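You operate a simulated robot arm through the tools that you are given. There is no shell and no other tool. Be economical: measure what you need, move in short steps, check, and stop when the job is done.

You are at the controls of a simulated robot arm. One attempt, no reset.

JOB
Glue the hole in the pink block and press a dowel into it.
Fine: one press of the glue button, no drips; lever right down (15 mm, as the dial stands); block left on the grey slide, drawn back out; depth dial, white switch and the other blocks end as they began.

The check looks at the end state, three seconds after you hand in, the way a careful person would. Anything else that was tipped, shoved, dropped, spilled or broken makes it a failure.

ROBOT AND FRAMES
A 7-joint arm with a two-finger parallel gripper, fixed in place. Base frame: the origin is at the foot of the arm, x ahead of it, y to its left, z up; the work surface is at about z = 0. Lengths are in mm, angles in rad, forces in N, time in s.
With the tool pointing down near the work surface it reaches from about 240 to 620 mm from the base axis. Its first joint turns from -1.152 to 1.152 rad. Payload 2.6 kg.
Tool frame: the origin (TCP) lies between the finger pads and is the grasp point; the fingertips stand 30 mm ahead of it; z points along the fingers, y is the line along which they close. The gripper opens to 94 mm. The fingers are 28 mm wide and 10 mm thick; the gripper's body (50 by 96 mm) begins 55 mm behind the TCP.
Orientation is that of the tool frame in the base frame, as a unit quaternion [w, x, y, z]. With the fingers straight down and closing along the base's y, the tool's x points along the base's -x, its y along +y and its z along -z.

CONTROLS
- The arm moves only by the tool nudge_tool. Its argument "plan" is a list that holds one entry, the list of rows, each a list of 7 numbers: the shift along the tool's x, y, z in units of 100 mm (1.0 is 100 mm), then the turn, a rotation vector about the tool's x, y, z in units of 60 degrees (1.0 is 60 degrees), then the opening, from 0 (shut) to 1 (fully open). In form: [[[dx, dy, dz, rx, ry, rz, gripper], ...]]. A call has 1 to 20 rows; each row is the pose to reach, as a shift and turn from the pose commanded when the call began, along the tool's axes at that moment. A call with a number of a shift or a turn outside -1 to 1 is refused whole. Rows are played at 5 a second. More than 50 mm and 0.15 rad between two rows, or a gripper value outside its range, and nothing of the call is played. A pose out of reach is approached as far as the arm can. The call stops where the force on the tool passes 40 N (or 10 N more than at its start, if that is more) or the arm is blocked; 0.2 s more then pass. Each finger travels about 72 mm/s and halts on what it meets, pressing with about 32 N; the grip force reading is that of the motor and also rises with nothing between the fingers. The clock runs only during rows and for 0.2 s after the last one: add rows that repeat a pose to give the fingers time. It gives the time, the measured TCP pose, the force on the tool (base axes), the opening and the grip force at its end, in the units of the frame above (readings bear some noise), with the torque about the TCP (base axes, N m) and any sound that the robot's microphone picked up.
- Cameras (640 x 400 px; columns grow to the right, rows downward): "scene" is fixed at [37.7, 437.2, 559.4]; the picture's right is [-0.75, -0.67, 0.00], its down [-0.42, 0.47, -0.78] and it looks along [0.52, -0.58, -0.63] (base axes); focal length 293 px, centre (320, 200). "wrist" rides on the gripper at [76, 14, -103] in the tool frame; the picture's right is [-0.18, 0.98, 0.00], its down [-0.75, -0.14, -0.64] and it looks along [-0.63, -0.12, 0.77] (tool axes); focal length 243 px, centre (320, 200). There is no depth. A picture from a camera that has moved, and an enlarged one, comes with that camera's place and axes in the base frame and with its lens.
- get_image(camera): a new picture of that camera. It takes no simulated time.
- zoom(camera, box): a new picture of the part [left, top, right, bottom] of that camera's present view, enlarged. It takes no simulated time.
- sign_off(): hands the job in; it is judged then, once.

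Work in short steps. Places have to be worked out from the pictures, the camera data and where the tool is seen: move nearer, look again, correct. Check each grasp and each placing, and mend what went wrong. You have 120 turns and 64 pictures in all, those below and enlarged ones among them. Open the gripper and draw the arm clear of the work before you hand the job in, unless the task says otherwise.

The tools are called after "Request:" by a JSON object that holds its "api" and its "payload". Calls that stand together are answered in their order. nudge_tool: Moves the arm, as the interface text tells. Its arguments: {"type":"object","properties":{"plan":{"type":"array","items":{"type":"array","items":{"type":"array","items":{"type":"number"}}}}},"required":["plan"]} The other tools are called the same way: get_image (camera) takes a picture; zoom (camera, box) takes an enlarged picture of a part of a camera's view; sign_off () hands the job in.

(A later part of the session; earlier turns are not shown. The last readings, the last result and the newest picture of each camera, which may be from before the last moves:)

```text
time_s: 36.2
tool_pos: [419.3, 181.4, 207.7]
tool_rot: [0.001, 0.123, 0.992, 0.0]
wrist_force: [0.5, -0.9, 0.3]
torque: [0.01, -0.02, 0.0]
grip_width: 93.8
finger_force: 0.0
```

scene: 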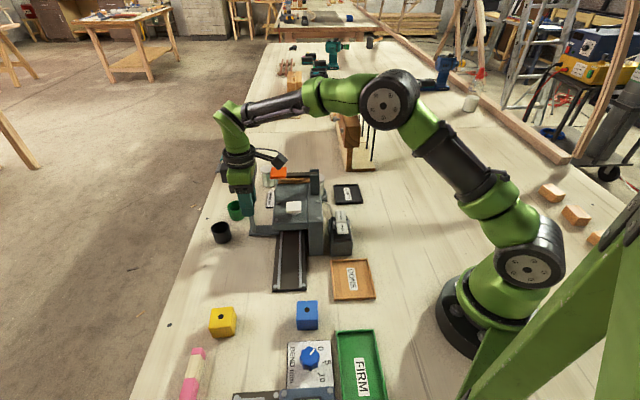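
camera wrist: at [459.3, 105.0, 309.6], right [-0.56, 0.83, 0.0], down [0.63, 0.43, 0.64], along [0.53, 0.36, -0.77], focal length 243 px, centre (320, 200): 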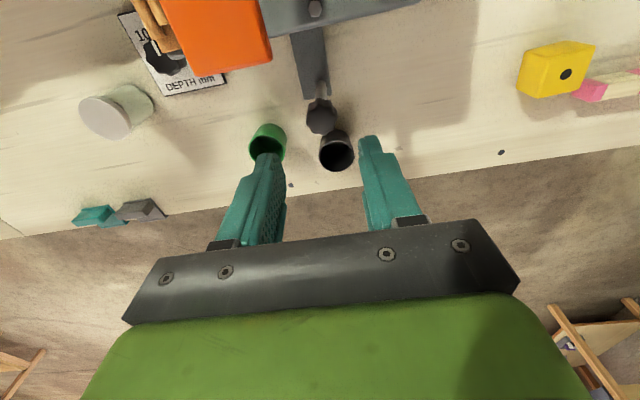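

Finish the yaw to -45° and move to the spot in front of the slide.

Request:
{"api": "nudge_tool", "payload": {"plan": [[[0.3, 0, 0, 0, 0, 0.13, 1], [0.6, 0.02, 0, 0, 0, 0.26, 1], [0.9, 0.03, 0, 0, 0, 0.39, 1], [0.95, 0.03, 0, 0, 0, 0.515, 1], [0.95, 0.03, 0, 0, 0, 0.515, 1]]]}}

Request:
{"api": "nudge_tool", "payload": {"plan": [[[0, 0, 0, 0, -0.14, 0, 1], [0, 0, 0, 0, -0.28, 0, 1], [0, 0, 0, 0, -0.42, 0, 1], [0, 0, 0.2, 0, -0.56, 0, 1], [0, 0, 0.4, 0, -0.7, 0, 1], [0, 0, 0.6, 0, -0.82, 0, 1], [0, 0, 0.6, 0, -0.82, 0, 1]]]}}

Request:
{"api": "get_image", "payload": {"camera": "wrist"}}

```text
time_s: 37.4
tool_pos: [327.2, 207.9, 206.0]
tool_rot: [0.0, 0.382, 0.924, 0.0]
wrist_force: [-0.7, -0.2, 0.2]
torque: [0.03, 0.03, -0.04]
grip_width: 93.8
finger_force: 0.1
```

```text
time_s: 39.0
tool_pos: [327.7, 208.1, 147.0]
tool_rot: [0.386, 0.346, 0.84, -0.159]
wrist_force: [0.3, -0.4, -0.1]
torque: [-0.01, 0.0, 0.0]
grip_width: 94.1
finger_force: 0.0
```

```text
23 pictures are left
camera wrist: at [246.2, 308.7, 155.2], right [0.78, 0.61, 0.14], down [-0.1, -0.1, 0.99], along [0.62, -0.78, -0.02], focal length 243 px, centre (320, 200)
```

wrist: 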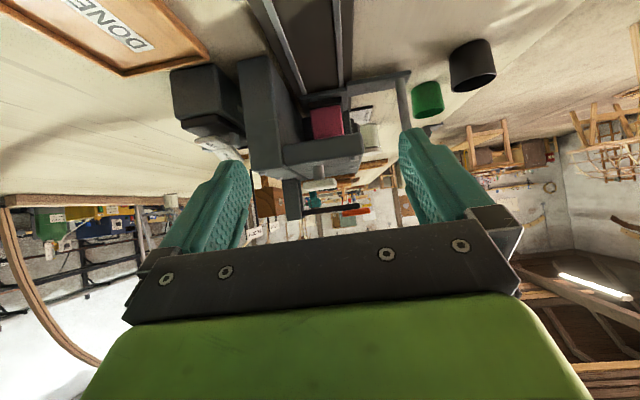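

Excellent view (upside down). Lower another 70 mm vertically to see under the head. In the tool frame, straight down is 0.65 along z and 0.76 along x (pitch ≈49°).

Request:
{"api": "nudge_tool", "payload": {"plan": [[[0.2, 0, 0.18, 0, 0, 0, 1], [0.4, 0, 0.35, 0, 0, 0, 1], [0.57, 0, 0.49, 0, 0, 0, 1], [0.57, 0, 0.49, 0, 0, 0, 1]]]}}

Request:
{"api": "zoom", "payload": {"camera": "wrist", "box": [230, 90, 422, 210]}}

```text
time_s: 40.0
tool_pos: [327.8, 208.7, 72.0]
tool_rot: [0.385, 0.347, 0.84, -0.159]
wrist_force: [0.1, 0.3, 0.2]
torque: [0.01, -0.02, 0.0]
grip_width: 94.1
finger_force: 0.1
```

```text
3.33 times, centred on (326, 150) of wrist
camera zoom: at [246.5, 308.9, 80.0], right [0.78, 0.61, 0.14], down [-0.1, -0.11, 0.99], along [0.62, -0.78, -0.02], focal length 809 px, centre (300, 367)
```

zoom: 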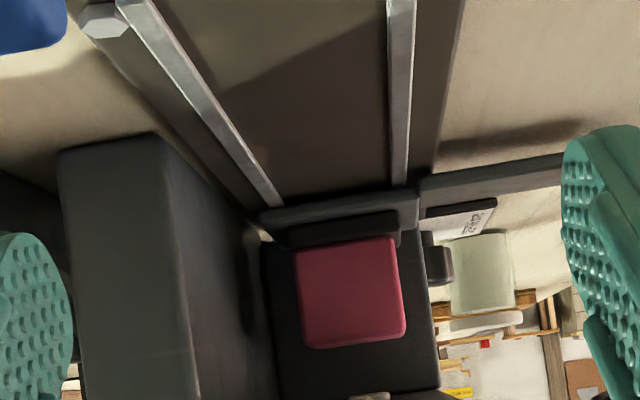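

Request:
{"api": "zoom", "payload": {"camera": "wrist", "box": [260, 140, 420, 240]}}

```text
4.00 times, centred on (340, 190) of wrist
camera zoom: at [246.5, 308.9, 80.0], right [0.78, 0.61, 0.14], down [-0.1, -0.11, 0.99], along [0.62, -0.78, -0.02], focal length 970 px, centre (240, 240)
```

zoom: 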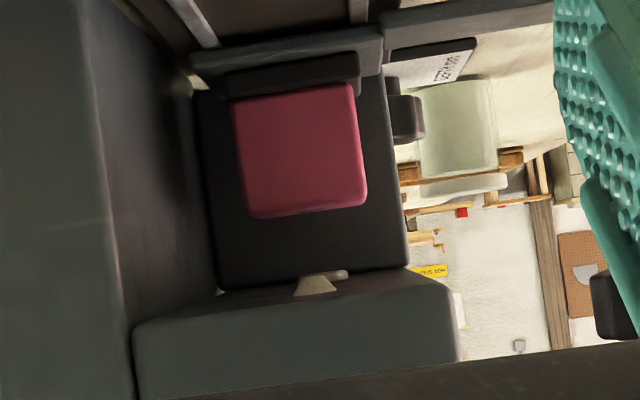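

A glue nozzle (beige cone) hangs under the head's front part, right below the button (s≈85), well ahead of the inner stop where the lever's ram is: two stations. I'll look from the +y side to locate the nozzle along the slide precisely; first back up and level the tool.

Request:
{"api": "nudge_tool", "payload": {"plan": [[[-0.3, 0, -0.26, 0, 0, 0, 1], [-0.6, 0, -0.52, 0, 0, 0, 1], [-0.9, 0, -0.78, 0, 0.14, 0, 1], [-0.99, 0, -0.85, 0, 0.28, 0, 1], [-0.99, 0, -0.85, 0, 0.42, 0, 1], [-0.99, 0, -0.85, 0, 0.56, 0, 1], [-0.99, 0, -0.85, 0, 0.7, 0, 1], [-0.99, 0, -0.85, 0, 0.82, 0, 1], [-0.99, 0, -0.85, 0, 0.82, 0, 1]]]}}

```text
time_s: 42.0
tool_pos: [326.0, 208.0, 201.6]
tool_rot: [0.0, 0.381, 0.925, 0.0]
wrist_force: [0.2, 0.0, 0.3]
torque: [0.01, -0.02, -0.02]
grip_width: 94.0
finger_force: 0.0
```

Move to the +y side of the head while turning further.

Request:
{"api": "nudge_tool", "payload": {"plan": [[[0, 0.3, 0, 0, 0, 0.14, 1], [0, 0.6, 0, 0, 0, 0.28, 1], [-0.1, 0.86, 0, 0, 0, 0.42, 1], [-0.4, 0.86, 0, 0, 0, 0.56, 1], [-0.7, 0.86, 0, 0, 0, 0.7, 1], [-0.95, 0.86, 0, 0, 0, 0.84, 1], [-0.95, 0.86, 0, 0, 0, 0.98, 1], [-0.95, 0.86, 0, 0, 0, 0.98, 1]]]}}

```text
time_s: 43.8
tool_pos: [456.7, 201.6, 202.3]
tool_rot: [0.0, 0.786, 0.618, -0.001]
wrist_force: [-0.5, -0.1, -0.6]
torque: [0.0, 0.03, -0.01]
grip_width: 94.0
finger_force: 0.2
```

Request:
{"api": "nudge_tool", "payload": {"plan": [[[-0.1, 0.15, 0, 0, 0, 0.14, 1], [-0.23, 0.33, 0, 0, 0, 0.28, 1], [-0.23, 0.33, 0, 0, 0, 0.42, 1], [-0.23, 0.33, 0, 0, 0, 0.523, 1], [-0.23, 0.33, 0, 0, 0, 0.523, 1]]]}}

Request:
{"api": "nudge_tool", "payload": {"plan": [[[0, 0, 0, 0, -0.14, 0, 1], [0, 0, 0, 0, -0.28, 0, 1], [0, 0, 0, 0, -0.42, 0, 1], [0, 0, 0, 0, -0.56, 0, 1], [0, 0, 0, 0, -0.7, 0, 1], [0, 0, 0.3, 0, -0.82, 0, 1], [0, 0, 0.6, 0, -0.82, 0, 1], [0, 0, 0.8, 0, -0.82, 0, 1], [0, 0, 0.8, 0, -0.82, 0, 1]]]}}

Request:
{"api": "get_image", "payload": {"camera": "wrist"}}

```text
time_s: 45.0
tool_pos: [482.6, 171.4, 201.8]
tool_rot: [0.0, 0.924, 0.382, 0.0]
wrist_force: [0.1, 0.8, -0.3]
torque: [-0.03, 0.0, 0.01]
grip_width: 94.2
finger_force: 0.1
```

```text
time_s: 46.9
tool_pos: [449.7, 150.4, 139.8]
tool_rot: [0.182, 0.86, 0.334, -0.341]
wrist_force: [-2.1, -1.4, 4.7]
torque: [-0.26, -0.04, -0.09]
grip_width: 94.0
finger_force: 0.0
out of reach, approached as far as the arm can: row 4, 5, 6, 7, 8, 9
stopped in row 9: the force on the tool passed its limit at 534 N (the readings are from after the stop); the commanded pose is now the measured one
```

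```text
20 pictures are left
camera wrist: at [548.5, 230.8, 159.2], right [0.59, -0.78, 0.21], down [-0.21, 0.11, 0.97], along [-0.78, -0.61, -0.1], focal length 243 px, centre (320, 200)
```

wrist: 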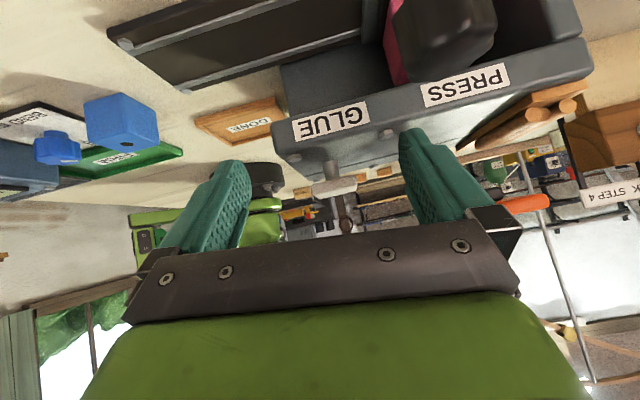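

The reach limit bent the path and a finger bumped the head's side; no sound reported. The view confirms two stations, labelled GLUE and PRESS. I first retreat straight back along the tool axis and check the state.

Request:
{"api": "nudge_tool", "payload": {"plan": [[[0, 0, -0.1, 0, 0, 0, 1], [0, 0, -0.2, 0, 0, 0, 1], [-0.1, 0, -0.35, 0, 0, 0, 1], [-0.2, 0, -0.5, 0, 0, 0, 1], [-0.2, 0, -0.5, 0, 0, 0, 1]]]}}

Request:
{"api": "get_image", "payload": {"camera": "wrist"}}

Request:
{"api": "get_image", "payload": {"camera": "scene"}}

```text
time_s: 48.0
tool_pos: [419.4, 160.5, 178.2]
tool_rot: [0.18, 0.859, 0.337, -0.342]
wrist_force: [0.7, -0.1, -0.4]
torque: [-0.01, -0.02, -0.01]
grip_width: 94.1
finger_force: 0.1
out of reach, approached as far as the arm can: row 1, 2, 3, 4, 5
```

```text
19 pictures are left
camera wrist: at [517.5, 240.2, 196.5], right [0.59, -0.78, 0.21], down [-0.21, 0.1, 0.97], along [-0.78, -0.62, -0.1], focal length 243 px, centre (320, 200)
```

wrist: 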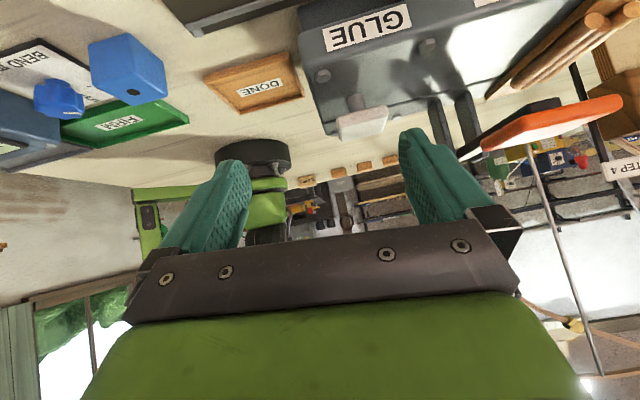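

```text
18 pictures are left
```

scene: 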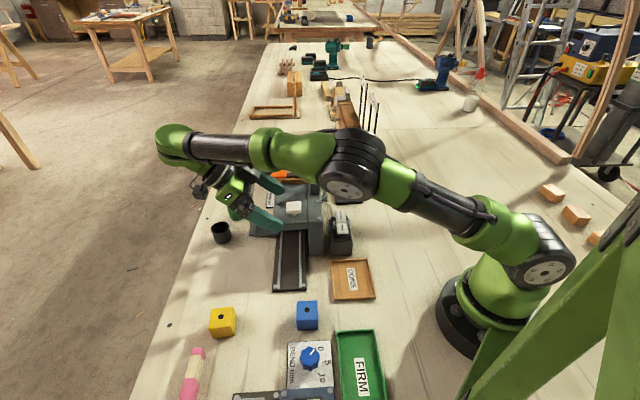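

All intact. From the labelled side view I get GLUE at s≈89.6 and PRESS at s≈168 along the slide — button and nozzle agree with GLUE (~89), and the inner stop is PRESS. I level the tool, rising 30 mm.

Request:
{"api": "nudge_tool", "payload": {"plan": [[[-0.1, 0.01, -0.1, 0.012, 0.13, -0.006, 1], [-0.21, 0.02, -0.21, 0.024, 0.26, -0.012, 1], [-0.21, 0.02, -0.21, 0.036, 0.39, -0.018, 1], [-0.21, 0.02, -0.21, 0.048, 0.52, -0.024, 1], [-0.21, 0.02, -0.21, 0.06, 0.65, -0.03, 0.9], [-0.21, 0.02, -0.21, 0.07, 0.752, -0.033, 0.7], [-0.21, 0.02, -0.21, 0.07, 0.752, -0.033, 0.6]]]}}

```text
time_s: 49.6
tool_pos: [419.2, 158.5, 208.5]
tool_rot: [0.002, 0.925, 0.381, 0.001]
wrist_force: [0.1, -0.4, -0.1]
torque: [-0.01, -0.02, 0.0]
grip_width: 56.4
finger_force: 0.0
```

Now to above the knob at ≈(524.5,149), moving sideways away from the head first.

Request:
{"api": "nudge_tool", "payload": {"plan": [[[0.35, 0, 0, 0, 0, 0, 0.6], [0.68, 0.1, 0, 0, 0, 0, 0.6], [0.68, 0.45, 0, 0, 0, 0, 0.6], [0.68, 0.81, 0, 0, 0, 0, 0.6], [0.68, 0.81, 0, 0, 0, 0, 0.6]]]}}

Request:
{"api": "get_image", "payload": {"camera": "wrist"}}

```text
time_s: 50.9
tool_pos: [523.6, 147.3, 211.2]
tool_rot: [0.001, 0.924, 0.381, 0.0]
wrist_force: [0.5, -0.6, -0.3]
torque: [-0.02, -0.02, 0.0]
grip_width: 56.5
finger_force: 0.0
```

```text
17 pictures are left
camera wrist: at [586.5, 192.4, 312.3], right [0.56, -0.83, 0.0], down [-0.64, -0.43, 0.64], along [-0.53, -0.36, -0.77], focal length 243 px, centre (320, 200)
```

wrist: 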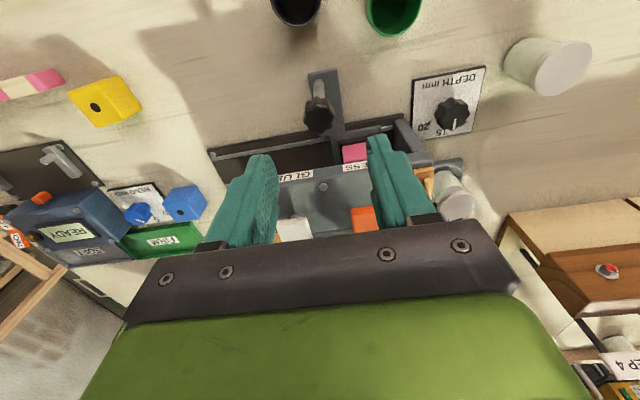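

Pink is under the PRESS label. Knob averages to (522,149); descend around it.

Request:
{"api": "nudge_tool", "payload": {"plan": [[[0, -0.018, 0.4, 0, 0, 0, 0.6], [0, -0.018, 0.8, 0, 0, 0, 0.6], [0, -0.018, 1.0, 0, 0, 0, 0.6], [0, -0.018, 1.0, 0, 0, 0, 0.6]]]}}

Request:
{"api": "nudge_tool", "payload": {"plan": [[[0, 0, 0.1, 0, 0, 0, 0.5], [0, 0, 0.1, 0, 0, 0, 0.28], [0, 0, 0.1, 0, 0, 0, 0.28], [0, 0, 0.1, 0, 0, 0, 0.28]]]}}

```text
time_s: 51.9
tool_pos: [521.5, 147.7, 108.0]
tool_rot: [0.001, 0.925, 0.381, -0.001]
wrist_force: [0.3, -0.3, -0.1]
torque: [-0.01, 0.01, 0.01]
grip_width: 56.3
finger_force: 0.1
```

```text
time_s: 52.9
tool_pos: [521.7, 149.0, 99.0]
tool_rot: [0.002, 0.925, 0.381, 0.0]
wrist_force: [0.0, -1.0, -0.2]
torque: [0.02, 0.0, 0.0]
grip_width: 26.2
finger_force: 0.0
```

Caged with no load. Draw the slide back ~76 mm to the GLUE station, gently.

Request:
{"api": "nudge_tool", "payload": {"plan": [[[0, -0.02, 0, 0, 0, 0, 0.28], [0, -0.06, 0, 0, 0, 0, 0.28], [0, -0.12, 0, 0, 0, 0, 0.28], [0, -0.2, 0, 0, 0, 0, 0.28], [0, -0.28, 0, 0, 0, 0, 0.28], [0, -0.36, 0, 0, 0, 0, 0.28], [0, -0.44, 0, 0, 0, 0, 0.28], [0, -0.52, 0, 0, 0, 0, 0.28], [0, -0.6, 0, 0, 0, 0, 0.28], [0, -0.66, 0, 0, 0, 0, 0.28], [0, -0.71, 0, 0, 0, 0, 0.28], [0, -0.74, 0, 0, 0, 0, 0.28], [0, -0.76, 0, 0, 0, 0, 0.28], [0, -0.765, 0, 0, 0, 0, 0.28], [0, -0.765, 0, 0, 0, 0, 0.28]]]}}

Request:
{"api": "get_image", "payload": {"camera": "wrist"}}

```text
time_s: 56.0
tool_pos: [470.2, 203.5, 99.4]
tool_rot: [0.002, 0.925, 0.38, 0.0]
wrist_force: [2.4, -1.3, -0.3]
torque: [0.03, -0.01, 0.01]
grip_width: 27.6
finger_force: 0.7
```

```text
16 pictures are left
camera wrist: at [532.1, 248.8, 201.4], right [0.56, -0.83, 0.0], down [-0.64, -0.43, 0.64], along [-0.53, -0.36, -0.77], focal length 243 px, centre (320, 200)
```

wrist: 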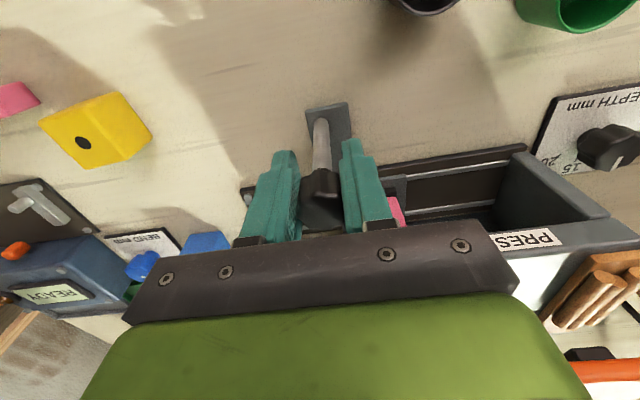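

Block should now be near s≈87. Release and lift, then go to a side viewpoint (closed gripper, mild 27° pitch, within reach this time).

Request:
{"api": "nudge_tool", "payload": {"plan": [[[0, 0, 0, 0, 0, 0, 0.45], [0, 0, 0, 0, 0, 0, 0.5], [0, 0, -0.4, 0, 0, 0, 0.5], [0, 0, -0.8, 0, 0, 0, 0.5], [0, 0, -1.0, 0, 0, 0, 0.3], [0, 0.4, -1.0, 0, 0, 0, 0.1], [0, 0.725, -1.0, 0, 0, 0, 0], [0, 0.725, -1.0, 0, 0, 0, 0]]]}}

Request:
{"api": "nudge_tool", "payload": {"plan": [[[-0.1, 0, 0, 0, -0.12, 0, 0], [-0.2, 0, 0, 0, -0.24, 0, 0], [-0.3, 0, 0, 0, -0.36, 0, 0], [-0.4, 0, 0, 0, -0.45, 0, 0], [-0.4, 0, 0, 0, -0.45, 0, 0]]]}}

```text
time_s: 57.9
tool_pos: [521.5, 151.6, 198.6]
tool_rot: [0.002, 0.925, 0.38, 0.001]
wrist_force: [0.0, -0.1, 0.5]
torque: [0.01, 0.0, -0.03]
grip_width: 0.0
finger_force: 31.9
```

```text
time_s: 59.0
tool_pos: [492.8, 124.6, 199.6]
tool_rot: [0.091, 0.899, 0.369, -0.216]
wrist_force: [-0.2, -0.3, -0.4]
torque: [0.0, 0.0, -0.05]
grip_width: 0.1
finger_force: 31.6
```

Pose reached as planned. Descend 80 mm vertically in small steps.

Request:
{"api": "nudge_tool", "payload": {"plan": [[[0.1, 0, 0.2, 0, 0, 0, 0], [0.2, 0, 0.39, 0, 0, 0, 0], [0.3, 0, 0.58, 0, 0, 0, 0], [0.38, 0, 0.74, 0, 0, 0, 0], [0.38, 0, 0.74, 0, 0, 0, 0]]]}}

Request:
{"api": "get_image", "payload": {"camera": "wrist"}}

```text
time_s: 60.0
tool_pos: [491.4, 123.4, 137.7]
tool_rot: [0.092, 0.901, 0.369, -0.21]
wrist_force: [-1.1, 0.8, 1.9]
torque: [-0.03, 0.08, -0.02]
grip_width: 0.0
finger_force: 31.7
stopped in row 4: the force on the tool passed its limit at 60 N (the readings are from after the stop); the commanded pose is now the measured one
```

```text
15 pictures are left
camera wrist: at [582.2, 195.3, 193.7], right [0.57, -0.82, 0.09], down [-0.38, -0.16, 0.91], along [-0.73, -0.56, -0.41], focal length 243 px, centre (320, 200)
```

wrist: 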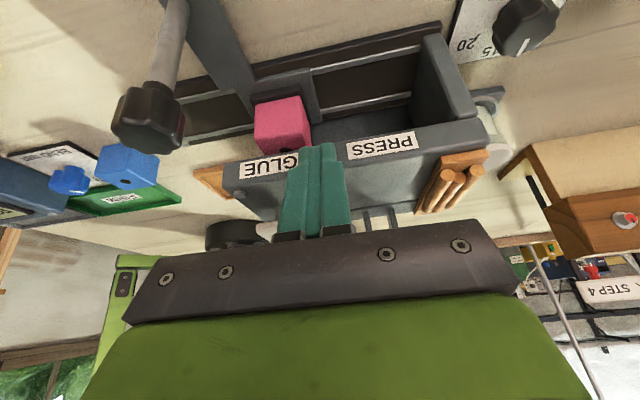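

The fingertips touched the head's top edge (it's wider than I judged); I stay still and use this excellent view: enlarge the GLUE station, where the hole is just visible below the edge.

Request:
{"api": "zoom", "payload": {"camera": "wrist", "box": [220, 80, 428, 210]}}

```text
3.08 times, centred on (324, 145) of wrist
camera zoom: at [582.2, 195.3, 193.7], right [0.57, -0.82, 0.09], down [-0.38, -0.16, 0.91], along [-0.73, -0.56, -0.41], focal length 746 px, centre (308, 369)
```

zoom: 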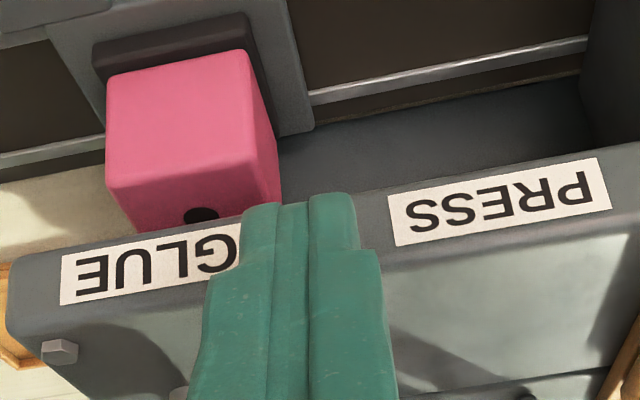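

This view gives: hole now at s≈90.3, GLUE label centre s≈89.6, PRESS label s≈164.6 (the stop). But the button looked more like s≈83, so I want to see the nozzle tip directly: move 18 mm farther out, then lower 65 mm.

Request:
{"api": "nudge_tool", "payload": {"plan": [[[-0.045, 0, -0.09, 0, 0, 0, 0], [0.116, -0.06, -0.17, 0, 0, 0, 0], [0.25, -0.06, 0.1, 0, 0, 0, 0], [0.362, -0.06, 0.323, 0, 0, 0, 0], [0.451, -0.06, 0.502, 0, 0, 0, 0], [0.451, -0.06, 0.502, 0, 0, 0, 0]]]}}

Request:
{"api": "zoom", "payload": {"camera": "wrist", "box": [200, 90, 360, 190]}}

```text
time_s: 61.4
tool_pos: [502.7, 141.4, 71.4]
tool_rot: [0.092, 0.901, 0.367, -0.211]
wrist_force: [0.1, 0.6, 0.5]
torque: [-0.01, -0.04, -0.02]
grip_width: 0.2
finger_force: 31.4
```

```text
4.00 times, centred on (280, 140) of wrist
camera zoom: at [591.7, 211.6, 127.9], right [0.57, -0.82, 0.09], down [-0.38, -0.16, 0.91], along [-0.73, -0.55, -0.4], focal length 970 px, centre (480, 440)
```

zoom: 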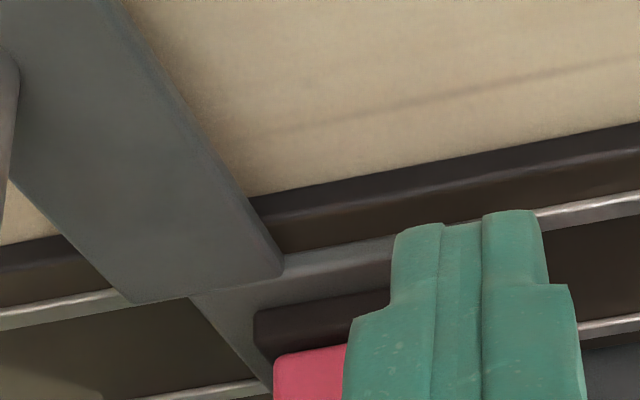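

Request:
{"api": "zoom", "payload": {"camera": "wrist", "box": [220, 160, 348, 240]}}

```text
5.00 times, centred on (284, 200) of wrist
camera zoom: at [591.7, 211.6, 127.9], right [0.57, -0.82, 0.09], down [-0.38, -0.16, 0.91], along [-0.73, -0.55, -0.4], focal length 1213 px, centre (500, 200)
```

zoom: 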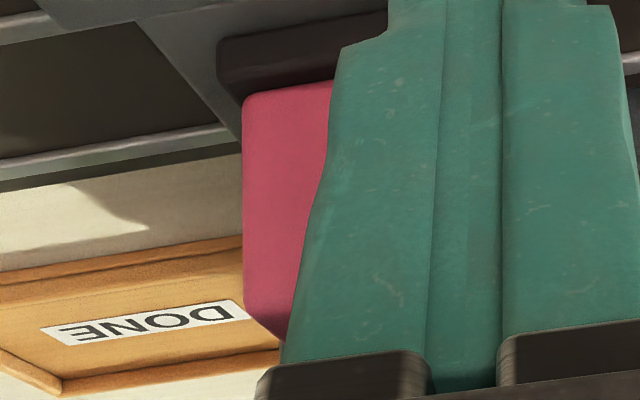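

The gripper itself hides the nozzle here. A diagonal view from the front-right (like the earlier successful low view) will show tip and hole together; I rise and level the tool first.

Request:
{"api": "nudge_tool", "payload": {"plan": [[[-0.2, 0, -0.4, 0, 0, 0, 0], [-0.4, 0, -0.8, 0, 0, 0, 0], [-0.49, 0, -0.985, 0, 0.14, 0, 0], [-0.49, 0, -0.985, 0, 0.28, 0, 0.2], [-0.49, 0, -0.985, 0, 0.45, 0, 0.5], [-0.49, 0, -0.985, 0, 0.45, 0, 0.8]]]}}

```text
refused: row 5 steps farther than a row can; nothing moved
```

Request:
{"api": "nudge_tool", "payload": {"plan": [[[-0.2, 0, -0.4, 0, 0, 0, 0], [-0.4, 0, -0.8, 0, 0, 0, 0], [-0.49, 0, -0.985, 0, 0.11, 0, 0], [-0.49, 0, -0.985, 0, 0.22, 0, 0.2], [-0.49, 0, -0.985, 0, 0.33, 0, 0.5], [-0.49, 0, -0.985, 0, 0.45, 0, 0.8], [-0.49, 0, -0.985, 0, 0.45, 0, 0.8]]]}}

```text
time_s: 63.0
tool_pos: [501.2, 141.7, 180.3]
tool_rot: [0.003, 0.925, 0.379, 0.006]
wrist_force: [0.3, -0.2, 0.0]
torque: [0.01, 0.0, 0.0]
grip_width: 74.9
finger_force: 0.2
```

Request:
{"api": "nudge_tool", "payload": {"plan": [[[0, -0.25, 0, 0, 0, -0.125, 0.8], [0, -0.5, 0, 0, 0, -0.25, 0.8], [0, -0.75, 0, 0, 0, -0.375, 0.8], [-0.05, -0.95, 0, 0, 0, -0.5, 0.9], [-0.1, -0.95, 0, 0, 0, -0.625, 0.9], [-0.14, -0.95, 0, 0, 0, -0.75, 0.9], [-0.14, -0.95, 0, 0, 0, -0.875, 0.9], [-0.14, -0.95, 0, 0, 0, -0.917, 0.9], [-0.14, -0.95, 0, 0, 0, -0.917, 0.9]]]}}

```text
time_s: 65.0
tool_pos: [424.8, 199.3, 179.5]
tool_rot: [0.006, 0.645, 0.764, 0.003]
wrist_force: [0.7, -0.6, 0.0]
torque: [0.03, -0.02, 0.03]
grip_width: 84.6
finger_force: 0.0
```

Request:
{"api": "nudge_tool", "payload": {"plan": [[[0.18, -0.13, 0, 0, -0.14, 0, 0.9], [0.37, -0.27, 0, 0, -0.28, 0, 0.9], [0.37, -0.27, 0, 0, -0.42, 0, 0.9], [0.37, -0.27, 0, 0, -0.56, 0, 0.9], [0.37, -0.27, 0, 0, -0.7, 0, 0.9], [0.37, -0.27, 0, 0, -0.82, 0, 0.9], [0.37, -0.27, 0, 0, -0.82, 0, 0.9]]]}}

Request:
{"api": "nudge_tool", "payload": {"plan": [[[0.2, 0, 0.17, 0, 0, 0, 0.9], [0.4, 0, 0.34, 0, 0, 0, 0.9], [0.6, 0, 0.52, 0, 0, 0, 0.9], [0.67, 0, 0.575, 0, 0, 0, 0.9], [0.67, 0, 0.575, 0, 0, 0, 0.9]]]}}

Request:
{"api": "get_image", "payload": {"camera": "wrist"}}

```text
time_s: 66.5
tool_pos: [391.4, 231.1, 180.2]
tool_rot: [0.325, 0.588, 0.691, -0.266]
wrist_force: [0.5, -0.5, -0.9]
torque: [-0.02, 0.0, -0.01]
grip_width: 84.7
finger_force: 0.1
```

```text
time_s: 67.8
tool_pos: [392.2, 231.8, 91.4]
tool_rot: [0.323, 0.589, 0.691, -0.266]
wrist_force: [-0.3, -0.1, 0.0]
torque: [-0.02, 0.02, 0.0]
grip_width: 84.2
finger_force: 0.1
```

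```text
11 pictures are left
camera wrist: at [384.7, 360.6, 98.8], right [0.99, 0.04, 0.15], down [-0.15, -0.03, 0.99], along [0.05, -1.0, -0.02], focal length 243 px, centre (320, 200)
```

wrist: 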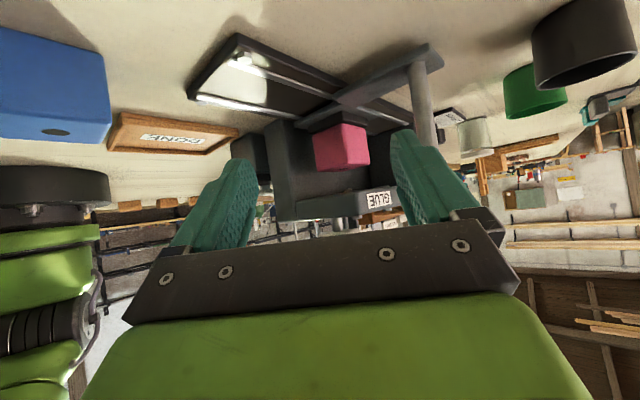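

The tip-and-hole area is visible now; enlarge it.

Request:
{"api": "zoom", "payload": {"camera": "wrist", "box": [300, 145, 396, 205]}}

```text
6.67 times, centred on (348, 175) of wrist
camera zoom: at [384.7, 360.6, 98.8], right [0.99, 0.04, 0.15], down [-0.15, -0.03, 0.99], along [0.05, -1.0, -0.02], focal length 1618 px, centre (133, 367)
```

zoom: 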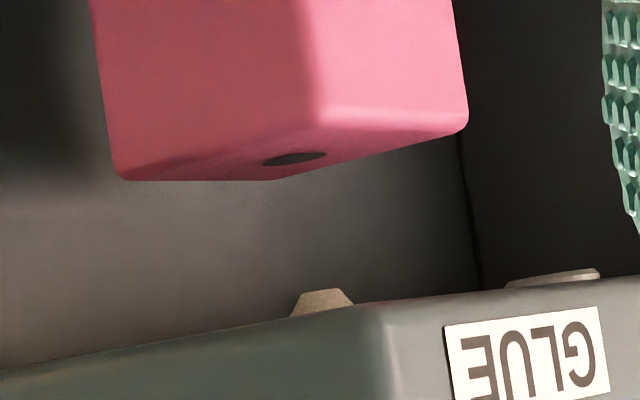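

Tip and hole are nearly aligned: in this view the nozzle is ~1.8 mm to +x of the hole. To split this into along-slide and sideways parts, I take the front view at the same height.

Request:
{"api": "nudge_tool", "payload": {"plan": [[[-0.02, -0.13, 0.025, -0.09, 0.0015, -0.077, 0.9], [-0.05, -0.26, 0.05, -0.18, 0.003, -0.153, 0.9], [-0.07, -0.39, 0.076, -0.268, 0.0045, -0.229, 0.9], [-0.095, -0.52, 0.1, -0.358, 0.006, -0.306, 0.9], [-0.119, -0.649, 0.127, -0.447, 0.0075, -0.382, 0.9], [-0.119, -0.649, 0.127, -0.447, 0.0075, -0.382, 0.9]]]}}

Request:
{"api": "zoom", "payload": {"camera": "wrist", "box": [290, 140, 386, 200]}}

```text
time_s: 69.2
tool_pos: [330.8, 203.0, 89.7]
tool_rot: [0.388, 0.352, 0.838, -0.155]
wrist_force: [0.0, -0.3, 0.5]
torque: [0.02, -0.01, 0.0]
grip_width: 84.7
finger_force: 0.1
```

```text
6.67 times, centred on (338, 170) of wrist
camera zoom: at [249.9, 304.5, 98.4], right [0.78, 0.61, 0.15], down [-0.11, -0.11, 0.99], along [0.62, -0.79, -0.02], focal length 1618 px, centre (200, 400)
```

zoom: 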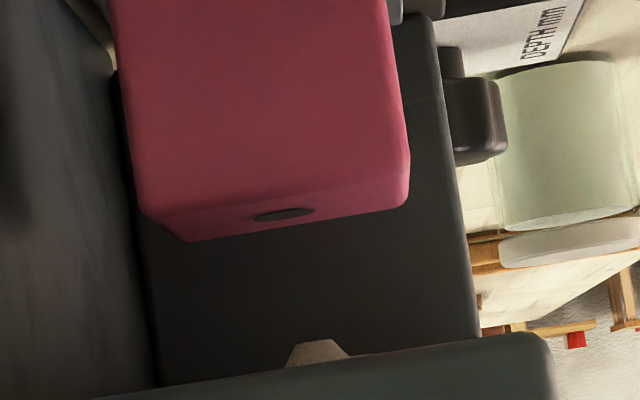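

Solving both views: the hole is right along the slide (within ~0.3 mm) but the nozzle is 2.3 mm to the +lateral side. I'll draw the slide out and shift the block 2.3 mm on its pad. First rise and level.

Request:
{"api": "nudge_tool", "payload": {"plan": [[[-0.3, 0, -0.26, 0, 0, 0, 0.8], [-0.6, 0, -0.52, 0, 0.13, 0, 0.8], [-0.84, 0, -0.715, 0, 0.26, 0, 0.7], [-0.84, 0, -0.715, 0, 0.39, 0, 0.6], [-0.84, 0, -0.715, 0, 0.52, 0, 0.6], [-0.84, 0, -0.715, 0, 0.65, 0, 0.6], [-0.84, 0, -0.715, 0, 0.78, 0, 0.6], [-0.84, 0, -0.715, 0, 0.82, 0, 0.6], [-0.84, 0, -0.715, 0, 0.82, 0, 0.6]]]}}

```text
time_s: 71.2
tool_pos: [331.2, 202.9, 201.9]
tool_rot: [0.004, 0.384, 0.923, 0.005]
wrist_force: [0.4, -0.1, 0.0]
torque: [-0.02, 0.0, 0.02]
grip_width: 56.2
finger_force: 0.0
```

Request:
{"api": "nudge_tool", "payload": {"plan": [[[0, 0.4, 0, 0.012, 0.003, 0, 0.6], [-0.2, 0.8, 0, 0.012, 0.003, 0, 0.6], [-0.5, 0.98, 0, 0.012, 0.003, 0, 0.6], [-0.8, 0.98, 0, 0.012, 0.003, 0, 0.6], [-0.99, 0.98, 0, 0.012, 0.003, 0, 0.6], [-0.99, 0.98, 0, 0.012, 0.003, 0, 0.6]]]}}

Request:
{"api": "nudge_tool", "payload": {"plan": [[[0, 0, 0, 0, 0, -0.14, 0.6], [0, 0, 0, 0, 0, -0.28, 0.6], [0, 0, 0, 0, 0, -0.42, 0.6], [0, 0, 0, 0, 0, -0.56, 0.6], [0, 0, 0, 0, 0, -0.7, 0.6], [0, 0, 0, 0, 0, -0.84, 0.6], [0, 0, 0, 0, 0, -0.98, 0.6]]]}}

Request:
{"api": "nudge_tool", "payload": {"plan": [[[0, 0, 0, 0, 0, -0.14, 0.6], [0, 0, 0, 0, 0, -0.28, 0.6], [0, 0, 0, 0, 0, -0.42, 0.6], [0, 0, 0, 0, 0, -0.523, 0.6], [0, 0, 0, 0, 0, -0.523, 0.6]]]}}

```text
time_s: 72.5
tool_pos: [469.6, 203.0, 201.8]
tool_rot: [0.0, 0.385, 0.923, 0.0]
wrist_force: [-0.2, 0.4, -0.1]
torque: [-0.01, -0.01, 0.01]
grip_width: 56.7
finger_force: 0.0
```

```text
time_s: 74.2
tool_pos: [470.2, 200.2, 203.9]
tool_rot: [0.001, -0.118, 0.993, -0.001]
wrist_force: [-0.2, -0.2, -0.2]
torque: [0.02, 0.02, 0.02]
grip_width: 56.2
finger_force: 0.2
```

```text
time_s: 75.3
tool_pos: [468.5, 202.1, 203.6]
tool_rot: [0.001, -0.383, 0.924, -0.001]
wrist_force: [-0.4, -0.2, -0.3]
torque: [-0.02, -0.03, 0.03]
grip_width: 56.4
finger_force: 0.1
```

Descend around the knob and cage it.

Request:
{"api": "nudge_tool", "payload": {"plan": [[[0, 0, 0.4, 0, 0, 0, 0.6], [0, 0, 0.8, 0, 0, 0, 0.6], [0, 0, 1.0, 0, 0, 0, 0.6], [0, 0, 1.0, 0, 0, 0, 0.4], [0, 0, 1.0, 0, 0, 0, 0.28], [0, 0, 1.0, 0, 0, 0, 0.28]]]}}

```text
time_s: 76.8
tool_pos: [469.7, 202.3, 104.3]
tool_rot: [0.001, -0.383, 0.924, -0.001]
wrist_force: [-0.2, -1.8, -0.3]
torque: [0.05, 0.05, 0.02]
grip_width: 26.9
finger_force: 0.1
```

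Draw the slide out ~88 mm gently.

Request:
{"api": "nudge_tool", "payload": {"plan": [[[0, 0.02, 0, 0, 0, 0, 0.28], [0, 0.06, 0, 0, 0, 0, 0.28], [0, 0.12, 0, 0, 0, 0, 0.28], [0, 0.2, 0, 0, 0, 0, 0.28], [0, 0.28, 0, 0, 0, 0, 0.28], [0, 0.36, 0, 0, 0, 0, 0.28], [0, 0.44, 0, 0, 0, 0, 0.28], [0, 0.52, 0, 0, 0, 0, 0.28], [0, 0.6, 0, 0, 0, 0, 0.28], [0, 0.68, 0, 0, 0, 0, 0.28], [0, 0.74, 0, 0, 0, 0, 0.28], [0, 0.79, 0, 0, 0, 0, 0.28], [0, 0.83, 0, 0, 0, 0, 0.28], [0, 0.86, 0, 0, 0, 0, 0.28], [0, 0.88, 0, 0, 0, 0, 0.28], [0, 0.88, 0, 0, 0, 0, 0.28]]]}}

```text
time_s: 80.2
tool_pos: [406.9, 264.2, 103.2]
tool_rot: [0.001, -0.383, 0.924, 0.0]
wrist_force: [-1.0, 0.6, 0.4]
torque: [0.03, -0.03, 0.01]
grip_width: 26.7
finger_force: 0.3
```

Slide is out. Release the knob, lift, and go above the block.

Request:
{"api": "nudge_tool", "payload": {"plan": [[[0, 0, 0, 0, 0, 0, 0.45], [0, 0, 0, 0, 0, 0, 0.6], [0, 0, -0.4, 0, 0, 0, 0.6], [0, 0, -0.8, 0, 0, 0, 0.6], [0.3, -0.1, -0.8, 0, 0, 0, 0.65], [0.7, -0.25, -0.8, 0, 0, 0, 0.65], [0.962, -0.361, -0.8, 0, 0, 0, 0.65], [0.962, -0.361, -0.8, 0, 0, 0, 0.65]]]}}

Request:
{"api": "get_image", "payload": {"camera": "wrist"}}

```text
time_s: 82.0
tool_pos: [365.6, 168.9, 182.1]
tool_rot: [0.0, -0.382, 0.924, -0.001]
wrist_force: [0.2, 0.4, 0.1]
torque: [0.02, 0.01, 0.01]
grip_width: 61.1
finger_force: 0.0
```

```text
8 pictures are left
camera wrist: at [300.2, 126.1, 283.5], right [-0.56, 0.83, 0.0], down [0.63, 0.43, 0.64], along [0.53, 0.36, -0.77], focal length 243 px, centre (320, 200)
```

wrist: 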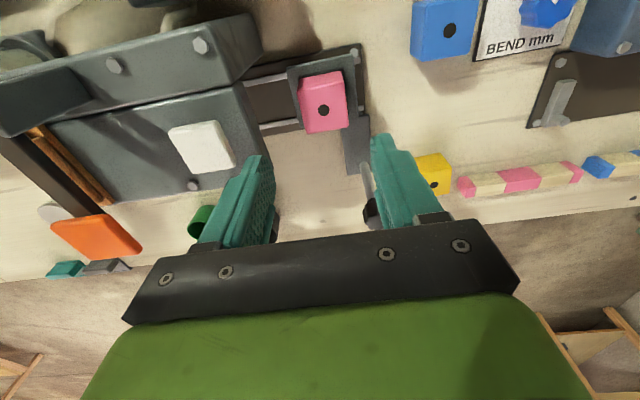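

Zoom on the block and pad here to see how it now sits.

Request:
{"api": "zoom", "payload": {"camera": "wrist", "box": [272, 40, 384, 140]}}

```text
4.00 times, centred on (328, 90) of wrist
camera zoom: at [300.2, 126.1, 283.5], right [-0.56, 0.83, 0.0], down [0.63, 0.43, 0.64], along [0.53, 0.36, -0.77], focal length 970 px, centre (288, 640)
```

zoom: 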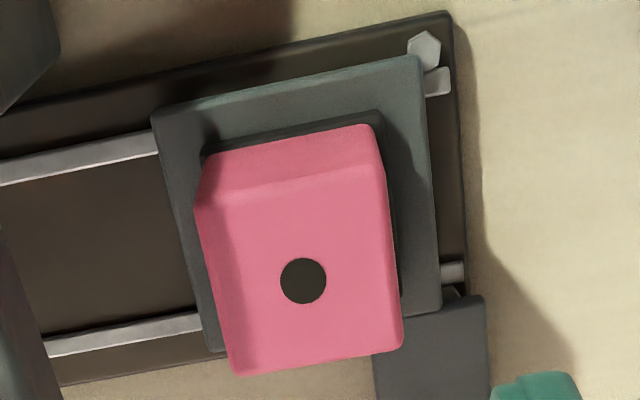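

The block is within ~1 mm of the slide's centre; with the directly measured 2.3 mm nozzle offset I'll shift it ~1.8 mm to +lateral. Descend over it (3 mm correction along the slide).

Request:
{"api": "nudge_tool", "payload": {"plan": [[[0, 0.033, 0.3, 0, 0, 0, 0.65], [0, 0.033, 0.7, 0, 0, 0, 0.65], [0, 0.033, 1.0, 0, 0, 0, 0.65], [0, 0.033, 1.0, 0, 0, 0, 0.65]]]}}

Request:
{"api": "nudge_tool", "payload": {"plan": [[[0, 0, 0.06, 0, 0, 0, 0.6], [0, 0, 0.06, 0, 0, 0, 0.52], [0, 0, 0.06, 0, 0, 0, 0.47], [0, 0, 0.06, 0, 0, 0, 0.43], [0, 0, 0.06, 0, 0, 0, 0.36], [0, 0, 0.06, 0, 0, 0, 0.36]]]}}

```text
time_s: 83.0
tool_pos: [362.2, 173.1, 82.2]
tool_rot: [0.001, -0.383, 0.924, -0.001]
wrist_force: [0.0, -0.1, -0.9]
torque: [0.02, 0.05, -0.01]
grip_width: 61.1
finger_force: 0.0
```

```text
time_s: 84.3
tool_pos: [362.2, 173.6, 78.0]
tool_rot: [0.0, -0.383, 0.924, -0.001]
wrist_force: [-0.8, 0.0, 0.1]
torque: [-0.01, 0.02, 0.01]
grip_width: 41.2
finger_force: 31.4
```

Gripped without load. Lift 2 mm, shift 1.8 mm to +lateral (−tool x), set down, and release slowly.

Request:
{"api": "nudge_tool", "payload": {"plan": [[[0, 0, -0.02, 0, 0, 0, 0.36], [0, 0, -0.02, 0, 0, 0, 0.36], [-0.018, 0, -0.02, 0, 0, 0, 0.36], [-0.018, 0, -0.02, 0, 0, 0, 0.36], [-0.018, 0, 0.0, 0, 0, 0, 0.36], [-0.018, 0, 0.002, 0, 0, 0, 0.36], [-0.018, 0, 0.002, 0, 0, 0, 0.36]]]}}

Request:
{"api": "nudge_tool", "payload": {"plan": [[[0, 0, 0, 0, 0, 0, 0.43], [0, 0, 0, 0, 0, 0, 0.5], [0, 0, 0, 0, 0, 0, 0.58], [0, 0, -0.3, 0, 0, 0, 0.58], [0, 0, -0.7, 0, 0, 0, 0.58], [0, 0, -1.0, 0, 0, 0, 0.58], [0, 0, -1.0, 0, 0, 0, 0.58]]]}}

Request:
{"api": "zoom", "payload": {"camera": "wrist", "box": [272, 40, 384, 140]}}

```text
time_s: 86.0
tool_pos: [364.5, 172.8, 77.2]
tool_rot: [0.0, -0.383, 0.924, -0.001]
wrist_force: [0.5, -0.5, 0.7]
torque: [0.0, 0.01, 0.02]
grip_width: 40.8
finger_force: 31.9
```

```text
time_s: 87.5
tool_pos: [365.2, 174.0, 180.0]
tool_rot: [0.001, -0.382, 0.924, -0.001]
wrist_force: [0.0, -0.8, 0.6]
torque: [-0.05, 0.04, 0.0]
grip_width: 54.4
finger_force: 0.0
```

```text
4.00 times, centred on (328, 90) of wrist
camera zoom: at [299.7, 131.1, 280.7], right [-0.56, 0.83, 0.0], down [0.63, 0.43, 0.64], along [0.53, 0.36, -0.77], focal length 970 px, centre (288, 640)
```

zoom: 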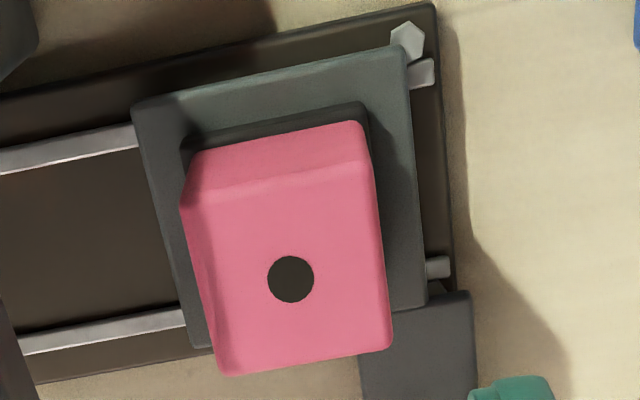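

The block moved as intended (now centred on the slide). Back to the knob, cage it again.

Request:
{"api": "nudge_tool", "payload": {"plan": [[[-0.35, 0.1, 0, 0, 0, 0, 0.6], [-0.7, 0.25, 0, 0, 0, 0, 0.6], [-0.935, 0.33, 0, 0, 0, 0, 0.6], [-0.935, 0.33, 0.4, 0, 0, 0, 0.6], [-0.935, 0.33, 0.77, 0, 0, 0, 0.6], [-0.935, 0.33, 0.77, 0, 0, 0, 0.6], [-0.935, 0.33, 0.77, 0, 0, 0, 0.4], [-0.935, 0.33, 0.77, 0, 0, 0, 0.28], [-0.935, 0.33, 0.77, 0, 0, 0, 0.28]]]}}

```text
time_s: 89.5
tool_pos: [407.6, 261.5, 100.8]
tool_rot: [0.001, -0.383, 0.924, -0.001]
wrist_force: [-0.8, 0.6, -0.4]
torque: [0.02, 0.0, -0.03]
grip_width: 27.3
finger_force: 0.5
```

Push in ~90 mm to the GLUE station, gently.

Request:
{"api": "nudge_tool", "payload": {"plan": [[[0, -0.02, 0, 0, 0, 0, 0.28], [0, -0.06, 0, 0, 0, 0, 0.28], [0, -0.12, 0, 0, 0, 0, 0.28], [0, -0.2, 0, 0, 0, 0, 0.28], [0, -0.28, 0, 0, 0, 0, 0.28], [0, -0.36, 0, 0, 0, 0, 0.28], [0, -0.44, 0, 0, 0, 0, 0.28], [0, -0.52, 0, 0, 0, 0, 0.28], [0, -0.6, 0, 0, 0, 0, 0.28], [0, -0.68, 0, 0, 0, 0, 0.28], [0, -0.75, 0, 0, 0, 0, 0.28], [0, -0.8, 0, 0, 0, 0, 0.28], [0, -0.84, 0, 0, 0, 0, 0.28], [0, -0.87, 0, 0, 0, 0, 0.28], [0, -0.89, 0, 0, 0, 0, 0.28], [0, -0.898, 0, 0, 0, 0, 0.28], [0, -0.898, 0, 0, 0, 0, 0.28]]]}}

Request:
{"api": "nudge_tool", "payload": {"plan": [[[0, 0, 0, 0, 0, 0, 0.4], [0, 0, 0, 0, 0, 0, 0.55], [0, 0, -0.4, 0, 0, 0, 0.6], [0, 0, -0.8, 0, 0, 0, 0.6], [0, 0, -1.0, 0, 0, 0, 0.6], [0, 0, -1.0, 0, 0, 0, 0.6]]]}}

```text
time_s: 93.2
tool_pos: [469.5, 199.9, 99.4]
tool_rot: [0.001, -0.383, 0.924, 0.0]
wrist_force: [-0.3, 0.5, 0.5]
torque: [0.0, 0.0, 0.0]
grip_width: 26.5
finger_force: 0.1
```

```text
time_s: 94.5
tool_pos: [469.4, 199.4, 200.5]
tool_rot: [0.001, -0.383, 0.924, -0.001]
wrist_force: [0.7, 0.2, -0.5]
torque: [-0.02, 0.04, -0.01]
grip_width: 56.4
finger_force: 0.0
```

Verify alignment from the diagonal viewpoint again: turn and move there at height.

Request:
{"api": "nudge_tool", "payload": {"plan": [[[0, 0.3, 0, 0, 0, 0.14, 0.7], [0.1, 0.6, 0, 0, 0, 0.28, 0.8], [0.32, 0.77, 0, 0, 0, 0.42, 0.9], [0.32, 0.77, 0, 0, 0, 0.56, 0.9], [0.32, 0.77, 0, 0, 0, 0.7, 0.9], [0.32, 0.77, 0, 0, 0, 0.84, 0.9], [0.32, 0.77, 0, 0, 0, 0.98, 0.9]]]}}

Request:
{"api": "nudge_tool", "payload": {"plan": [[[0, 0, 0, 0, 0, 0.14, 0.9], [0, 0, 0, 0, 0, 0.28, 0.9], [0, 0, 0, 0, 0, 0.42, 0.9], [0, 0, 0, 0, 0, 0.56, 0.9], [0, 0, 0, 0, 0, 0.7, 0.9], [0, 0, 0, 0, 0, 0.84, 0.9], [0, 0, 0, 0, 0, 0.98, 0.9]]]}}

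Request:
{"api": "nudge_tool", "payload": {"plan": [[[0, 0, 0, 0, 0, 0.125, 0.9], [0, 0, 0, 0, 0, 0.125, 0.9]]]}}

```text
time_s: 96.2
tool_pos: [393.2, 230.7, 200.5]
tool_rot: [0.0, 0.122, 0.993, -0.001]
wrist_force: [0.1, -0.4, -0.1]
torque: [-0.02, 0.03, 0.01]
grip_width: 84.8
finger_force: 0.0
```

```text
time_s: 97.8
tool_pos: [392.3, 231.9, 200.9]
tool_rot: [0.001, 0.593, 0.805, 0.0]
wrist_force: [0.6, 0.0, 0.6]
torque: [0.02, 0.0, -0.04]
grip_width: 84.6
finger_force: 0.0
```

```text
time_s: 98.3
tool_pos: [391.6, 231.5, 199.5]
tool_rot: [0.001, 0.644, 0.765, 0.0]
wrist_force: [-0.1, 0.0, -0.2]
torque: [-0.02, -0.02, 0.04]
grip_width: 84.4
finger_force: 0.0
```

Request:
{"api": "nudge_tool", "payload": {"plan": [[[0, 0, 0, 0, -0.14, 0, 0.9], [0, 0, 0, 0, -0.28, 0, 0.9], [0, 0, 0, 0, -0.42, 0, 0.9], [0, 0, 0, 0, -0.56, 0, 0.9], [0, 0, 0, 0, -0.7, 0, 0.9], [0, 0, 0, 0, -0.82, 0, 0.9], [0, 0, 0, 0, -0.82, 0, 0.9]]]}}

Request:
{"api": "nudge_tool", "payload": {"plan": [[[0.2, 0, 0.17, 0, 0, 0, 0.9], [0.4, 0, 0.34, 0, 0, 0, 0.9], [0.6, 0, 0.52, 0, 0, 0, 0.9], [0.8, 0, 0.69, 0, 0, 0, 0.9], [0.82, 0, 0.704, 0, 0, 0, 0.9], [0.82, 0, 0.704, 0, 0, 0, 0.9]]]}}

Request:
{"api": "zoom", "payload": {"camera": "wrist", "box": [300, 145, 396, 205]}}

```text
time_s: 100.0
tool_pos: [391.5, 230.7, 200.9]
tool_rot: [0.32, 0.585, 0.695, -0.269]
wrist_force: [-0.1, 0.9, 0.0]
torque: [-0.05, 0.02, 0.03]
grip_width: 84.2
finger_force: 0.1
```

```text
time_s: 101.3
tool_pos: [391.1, 232.2, 93.9]
tool_rot: [0.319, 0.585, 0.695, -0.268]
wrist_force: [1.0, 0.3, -0.4]
torque: [-0.02, -0.03, -0.01]
grip_width: 84.5
finger_force: 0.2
```

```text
6.67 times, centred on (348, 175) of wrist
camera zoom: at [384.5, 360.4, 100.5], right [0.99, 0.05, 0.14], down [-0.14, -0.03, 0.99], along [0.05, -1.0, -0.02], focal length 1618 px, centre (133, 367)
```

zoom: 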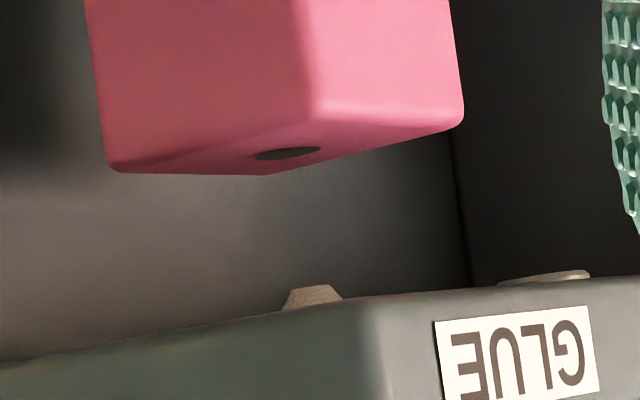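

Residual nozzle–hole offset is now ~1 mm: good. Next the button; I rise, level, and close the fingers.

Request:
{"api": "nudge_tool", "payload": {"plan": [[[-0.3, 0, -0.26, 0, 0, 0, 0.8], [-0.6, 0, -0.52, 0, 0.13, 0, 0.5], [-0.9, 0, -0.77, 0, 0.26, 0, 0.2], [-0.9, 0, -0.77, 0, 0.39, 0, 0], [-0.9, 0, -0.77, 0, 0.52, 0, 0], [-0.9, 0, -0.77, 0, 0.65, 0, 0], [-0.9, 0, -0.77, 0, 0.78, 0, 0], [-0.9, 0, -0.77, 0, 0.82, 0, 0], [-0.9, 0, -0.77, 0, 0.82, 0, 0]]]}}

```text
time_s: 103.3
tool_pos: [393.3, 232.0, 209.4]
tool_rot: [0.0, 0.644, 0.765, 0.001]
wrist_force: [-0.2, -0.6, 0.3]
torque: [-0.04, 0.01, 0.02]
grip_width: 0.0
finger_force: 32.1
```

Request:
{"api": "nudge_tool", "payload": {"plan": [[[-0.4, 0, 0, 0, 0, 0, 0], [-0.8, -0.02, 0, 0, 0, 0, 0], [-0.95, -0.02, 0, 0, 0, 0, 0], [-0.95, -0.02, 0, 0, 0, 0, 0]]]}}

Request:
{"api": "get_image", "payload": {"camera": "wrist"}}

```text
time_s: 104.3
tool_pos: [406.4, 136.1, 210.8]
tool_rot: [0.002, 0.643, 0.766, 0.0]
wrist_force: [0.1, -0.4, 0.0]
torque: [0.02, 0.01, -0.01]
grip_width: 0.0
finger_force: 32.0
```

```text
4 pictures are left
camera wrist: at [406.5, 214.4, 311.5], right [1.0, -0.01, 0.0], down [-0.01, -0.77, 0.64], along [-0.01, -0.64, -0.77], focal length 243 px, centre (320, 200)
```

wrist: 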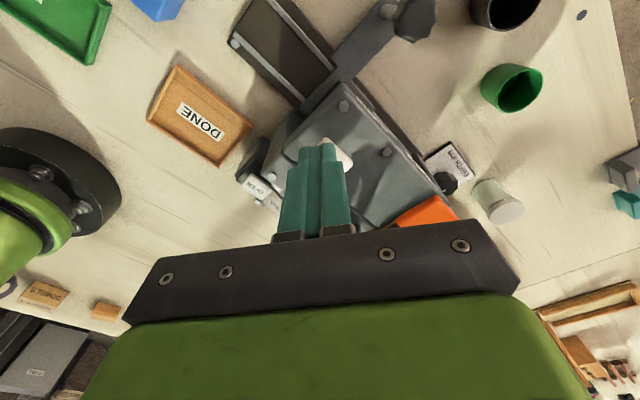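

The button (≈31 mm square) is centred at ≈(412,105.5). Move over it and descend to tips ~8 mm above its top.

Request:
{"api": "nudge_tool", "payload": {"plan": [[[-0.2, 0, 0, 0, 0, 0, 0], [-0.32, -0.004, 0, 0, 0, 0, 0], [-0.32, -0.004, 0.2, 0, 0, 0, 0], [-0.32, -0.004, 0.38, 0, 0, 0, 0], [-0.32, -0.004, 0.38, 0, 0, 0, 0]]]}}

Request:
{"api": "zoom", "payload": {"camera": "scene", "box": [245, 165, 345, 235]}}

```text
time_s: 105.5
tool_pos: [412.9, 104.7, 171.5]
tool_rot: [0.001, 0.644, 0.765, 0.0]
wrist_force: [0.3, -0.6, 0.7]
torque: [-0.03, 0.03, 0.0]
grip_width: 0.0
finger_force: 32.0
```

```text
5.71 times, centred on (295, 200) of scene
camera zoom: at [37.7, 437.2, 559.4], right [-0.75, -0.67, 0.0], down [-0.42, 0.47, -0.78], along [0.52, -0.58, -0.63], focal length 1675 px, centre (463, 200)
```

zoom: 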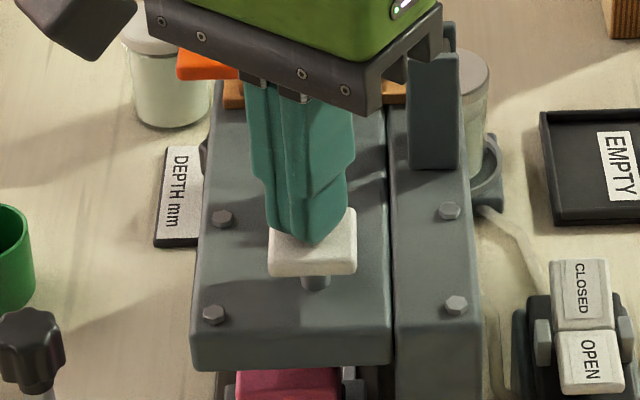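

Fingertips are right over the button. Press down in 2 mm rows; the force stop ends it.

Request:
{"api": "nudge_tool", "payload": {"plan": [[[0, 0, 0.03, 0, 0, 0, 0], [0, 0, 0.06, 0, 0, 0, 0], [0, 0, 0.08, 0, 0, 0, 0], [0, 0, 0.1, 0, 0, 0, 0], [0, 0, 0.12, 0, 0, 0, 0], [0, 0, 0.14, 0, 0, 0, 0], [0, 0, 0.16, 0, 0, 0, 0], [0, 0, 0.18, 0, 0, 0, 0]]]}}

```text
time_s: 107.3
tool_pos: [412.5, 104.8, 155.6]
tool_rot: [0.001, 0.644, 0.765, 0.0]
wrist_force: [-13.3, -2.6, 24.7]
torque: [-0.12, 0.39, 0.08]
grip_width: 0.0
finger_force: 32.2
heard: click
```

A click was heard: the button is pressed. Lift straight up once.

Request:
{"api": "nudge_tool", "payload": {"plan": [[[0, 0, -0.1, 0, 0, 0, 0], [0, 0, -0.3, 0, 0, 0, 0], [0, 0, -0.54, 0, 0, 0, 0], [0, 0, -0.54, 0, 0, 0, 0]]]}}

```text
time_s: 108.3
tool_pos: [413.6, 106.1, 208.4]
tool_rot: [0.001, 0.643, 0.766, 0.0]
wrist_force: [0.4, 0.2, -0.7]
torque: [-0.01, -0.01, 0.01]
grip_width: 0.0
finger_force: 31.7
```

Now back to the knob (≈(468.6,200.8)), turning so the camera stays clear of the lever.

Request:
{"api": "nudge_tool", "payload": {"plan": [[[0.3, 0.1, 0, 0, 0, 0, 0], [0.6, 0.3, 0, 0, 0, 0.13, 0.1], [0.844, 0.5, 0, 0, 0, 0.26, 0.3], [0.844, 0.71, 0, 0, 0, 0.39, 0.5], [0.844, 0.71, 0, 0, 0, 0.52, 0.6], [0.844, 0.71, 0, 0, 0, 0.65, 0.6], [0.844, 0.71, 0, 0, 0, 0.78, 0.6], [0.844, 0.71, 0, 0, 0, 0.913, 0.6], [0.844, 0.71, 0, 0, 0, 0.913, 0.6]]]}}

Request:
{"api": "nudge_tool", "payload": {"plan": [[[0, 0, 0.4, 0, 0, 0, 0.6], [0, 0, 0.8, 0, 0, 0, 0.6], [0, 0, 1.0, 0, 0, 0, 0.6], [0, 0, 1.0, 0, 0, 0, 0.6]]]}}

Request:
{"api": "nudge_tool", "payload": {"plan": [[[0, 0, 0.06, 0, 0, 0, 0.5], [0, 0, 0.06, 0, 0, 0, 0.35], [0, 0, 0.06, 0, 0, 0, 0.28], [0, 0, 0.06, 0, 0, 0, 0.28]]]}}

```text
time_s: 110.3
tool_pos: [467.5, 200.3, 209.2]
tool_rot: [0.0, 0.924, 0.383, 0.0]
wrist_force: [0.4, -0.4, 0.4]
torque: [0.0, -0.03, -0.01]
grip_width: 56.4
finger_force: 0.0
```

```text
time_s: 111.3
tool_pos: [467.3, 199.6, 108.1]
tool_rot: [0.0, 0.924, 0.383, 0.001]
wrist_force: [0.3, -0.3, -0.9]
torque: [0.01, 0.0, 0.0]
grip_width: 56.4
finger_force: 0.1
```

```text
time_s: 112.3
tool_pos: [466.8, 199.7, 102.0]
tool_rot: [0.001, 0.924, 0.383, 0.0]
wrist_force: [0.4, -1.3, -0.3]
torque: [0.01, 0.03, -0.02]
grip_width: 26.5
finger_force: 0.2
```

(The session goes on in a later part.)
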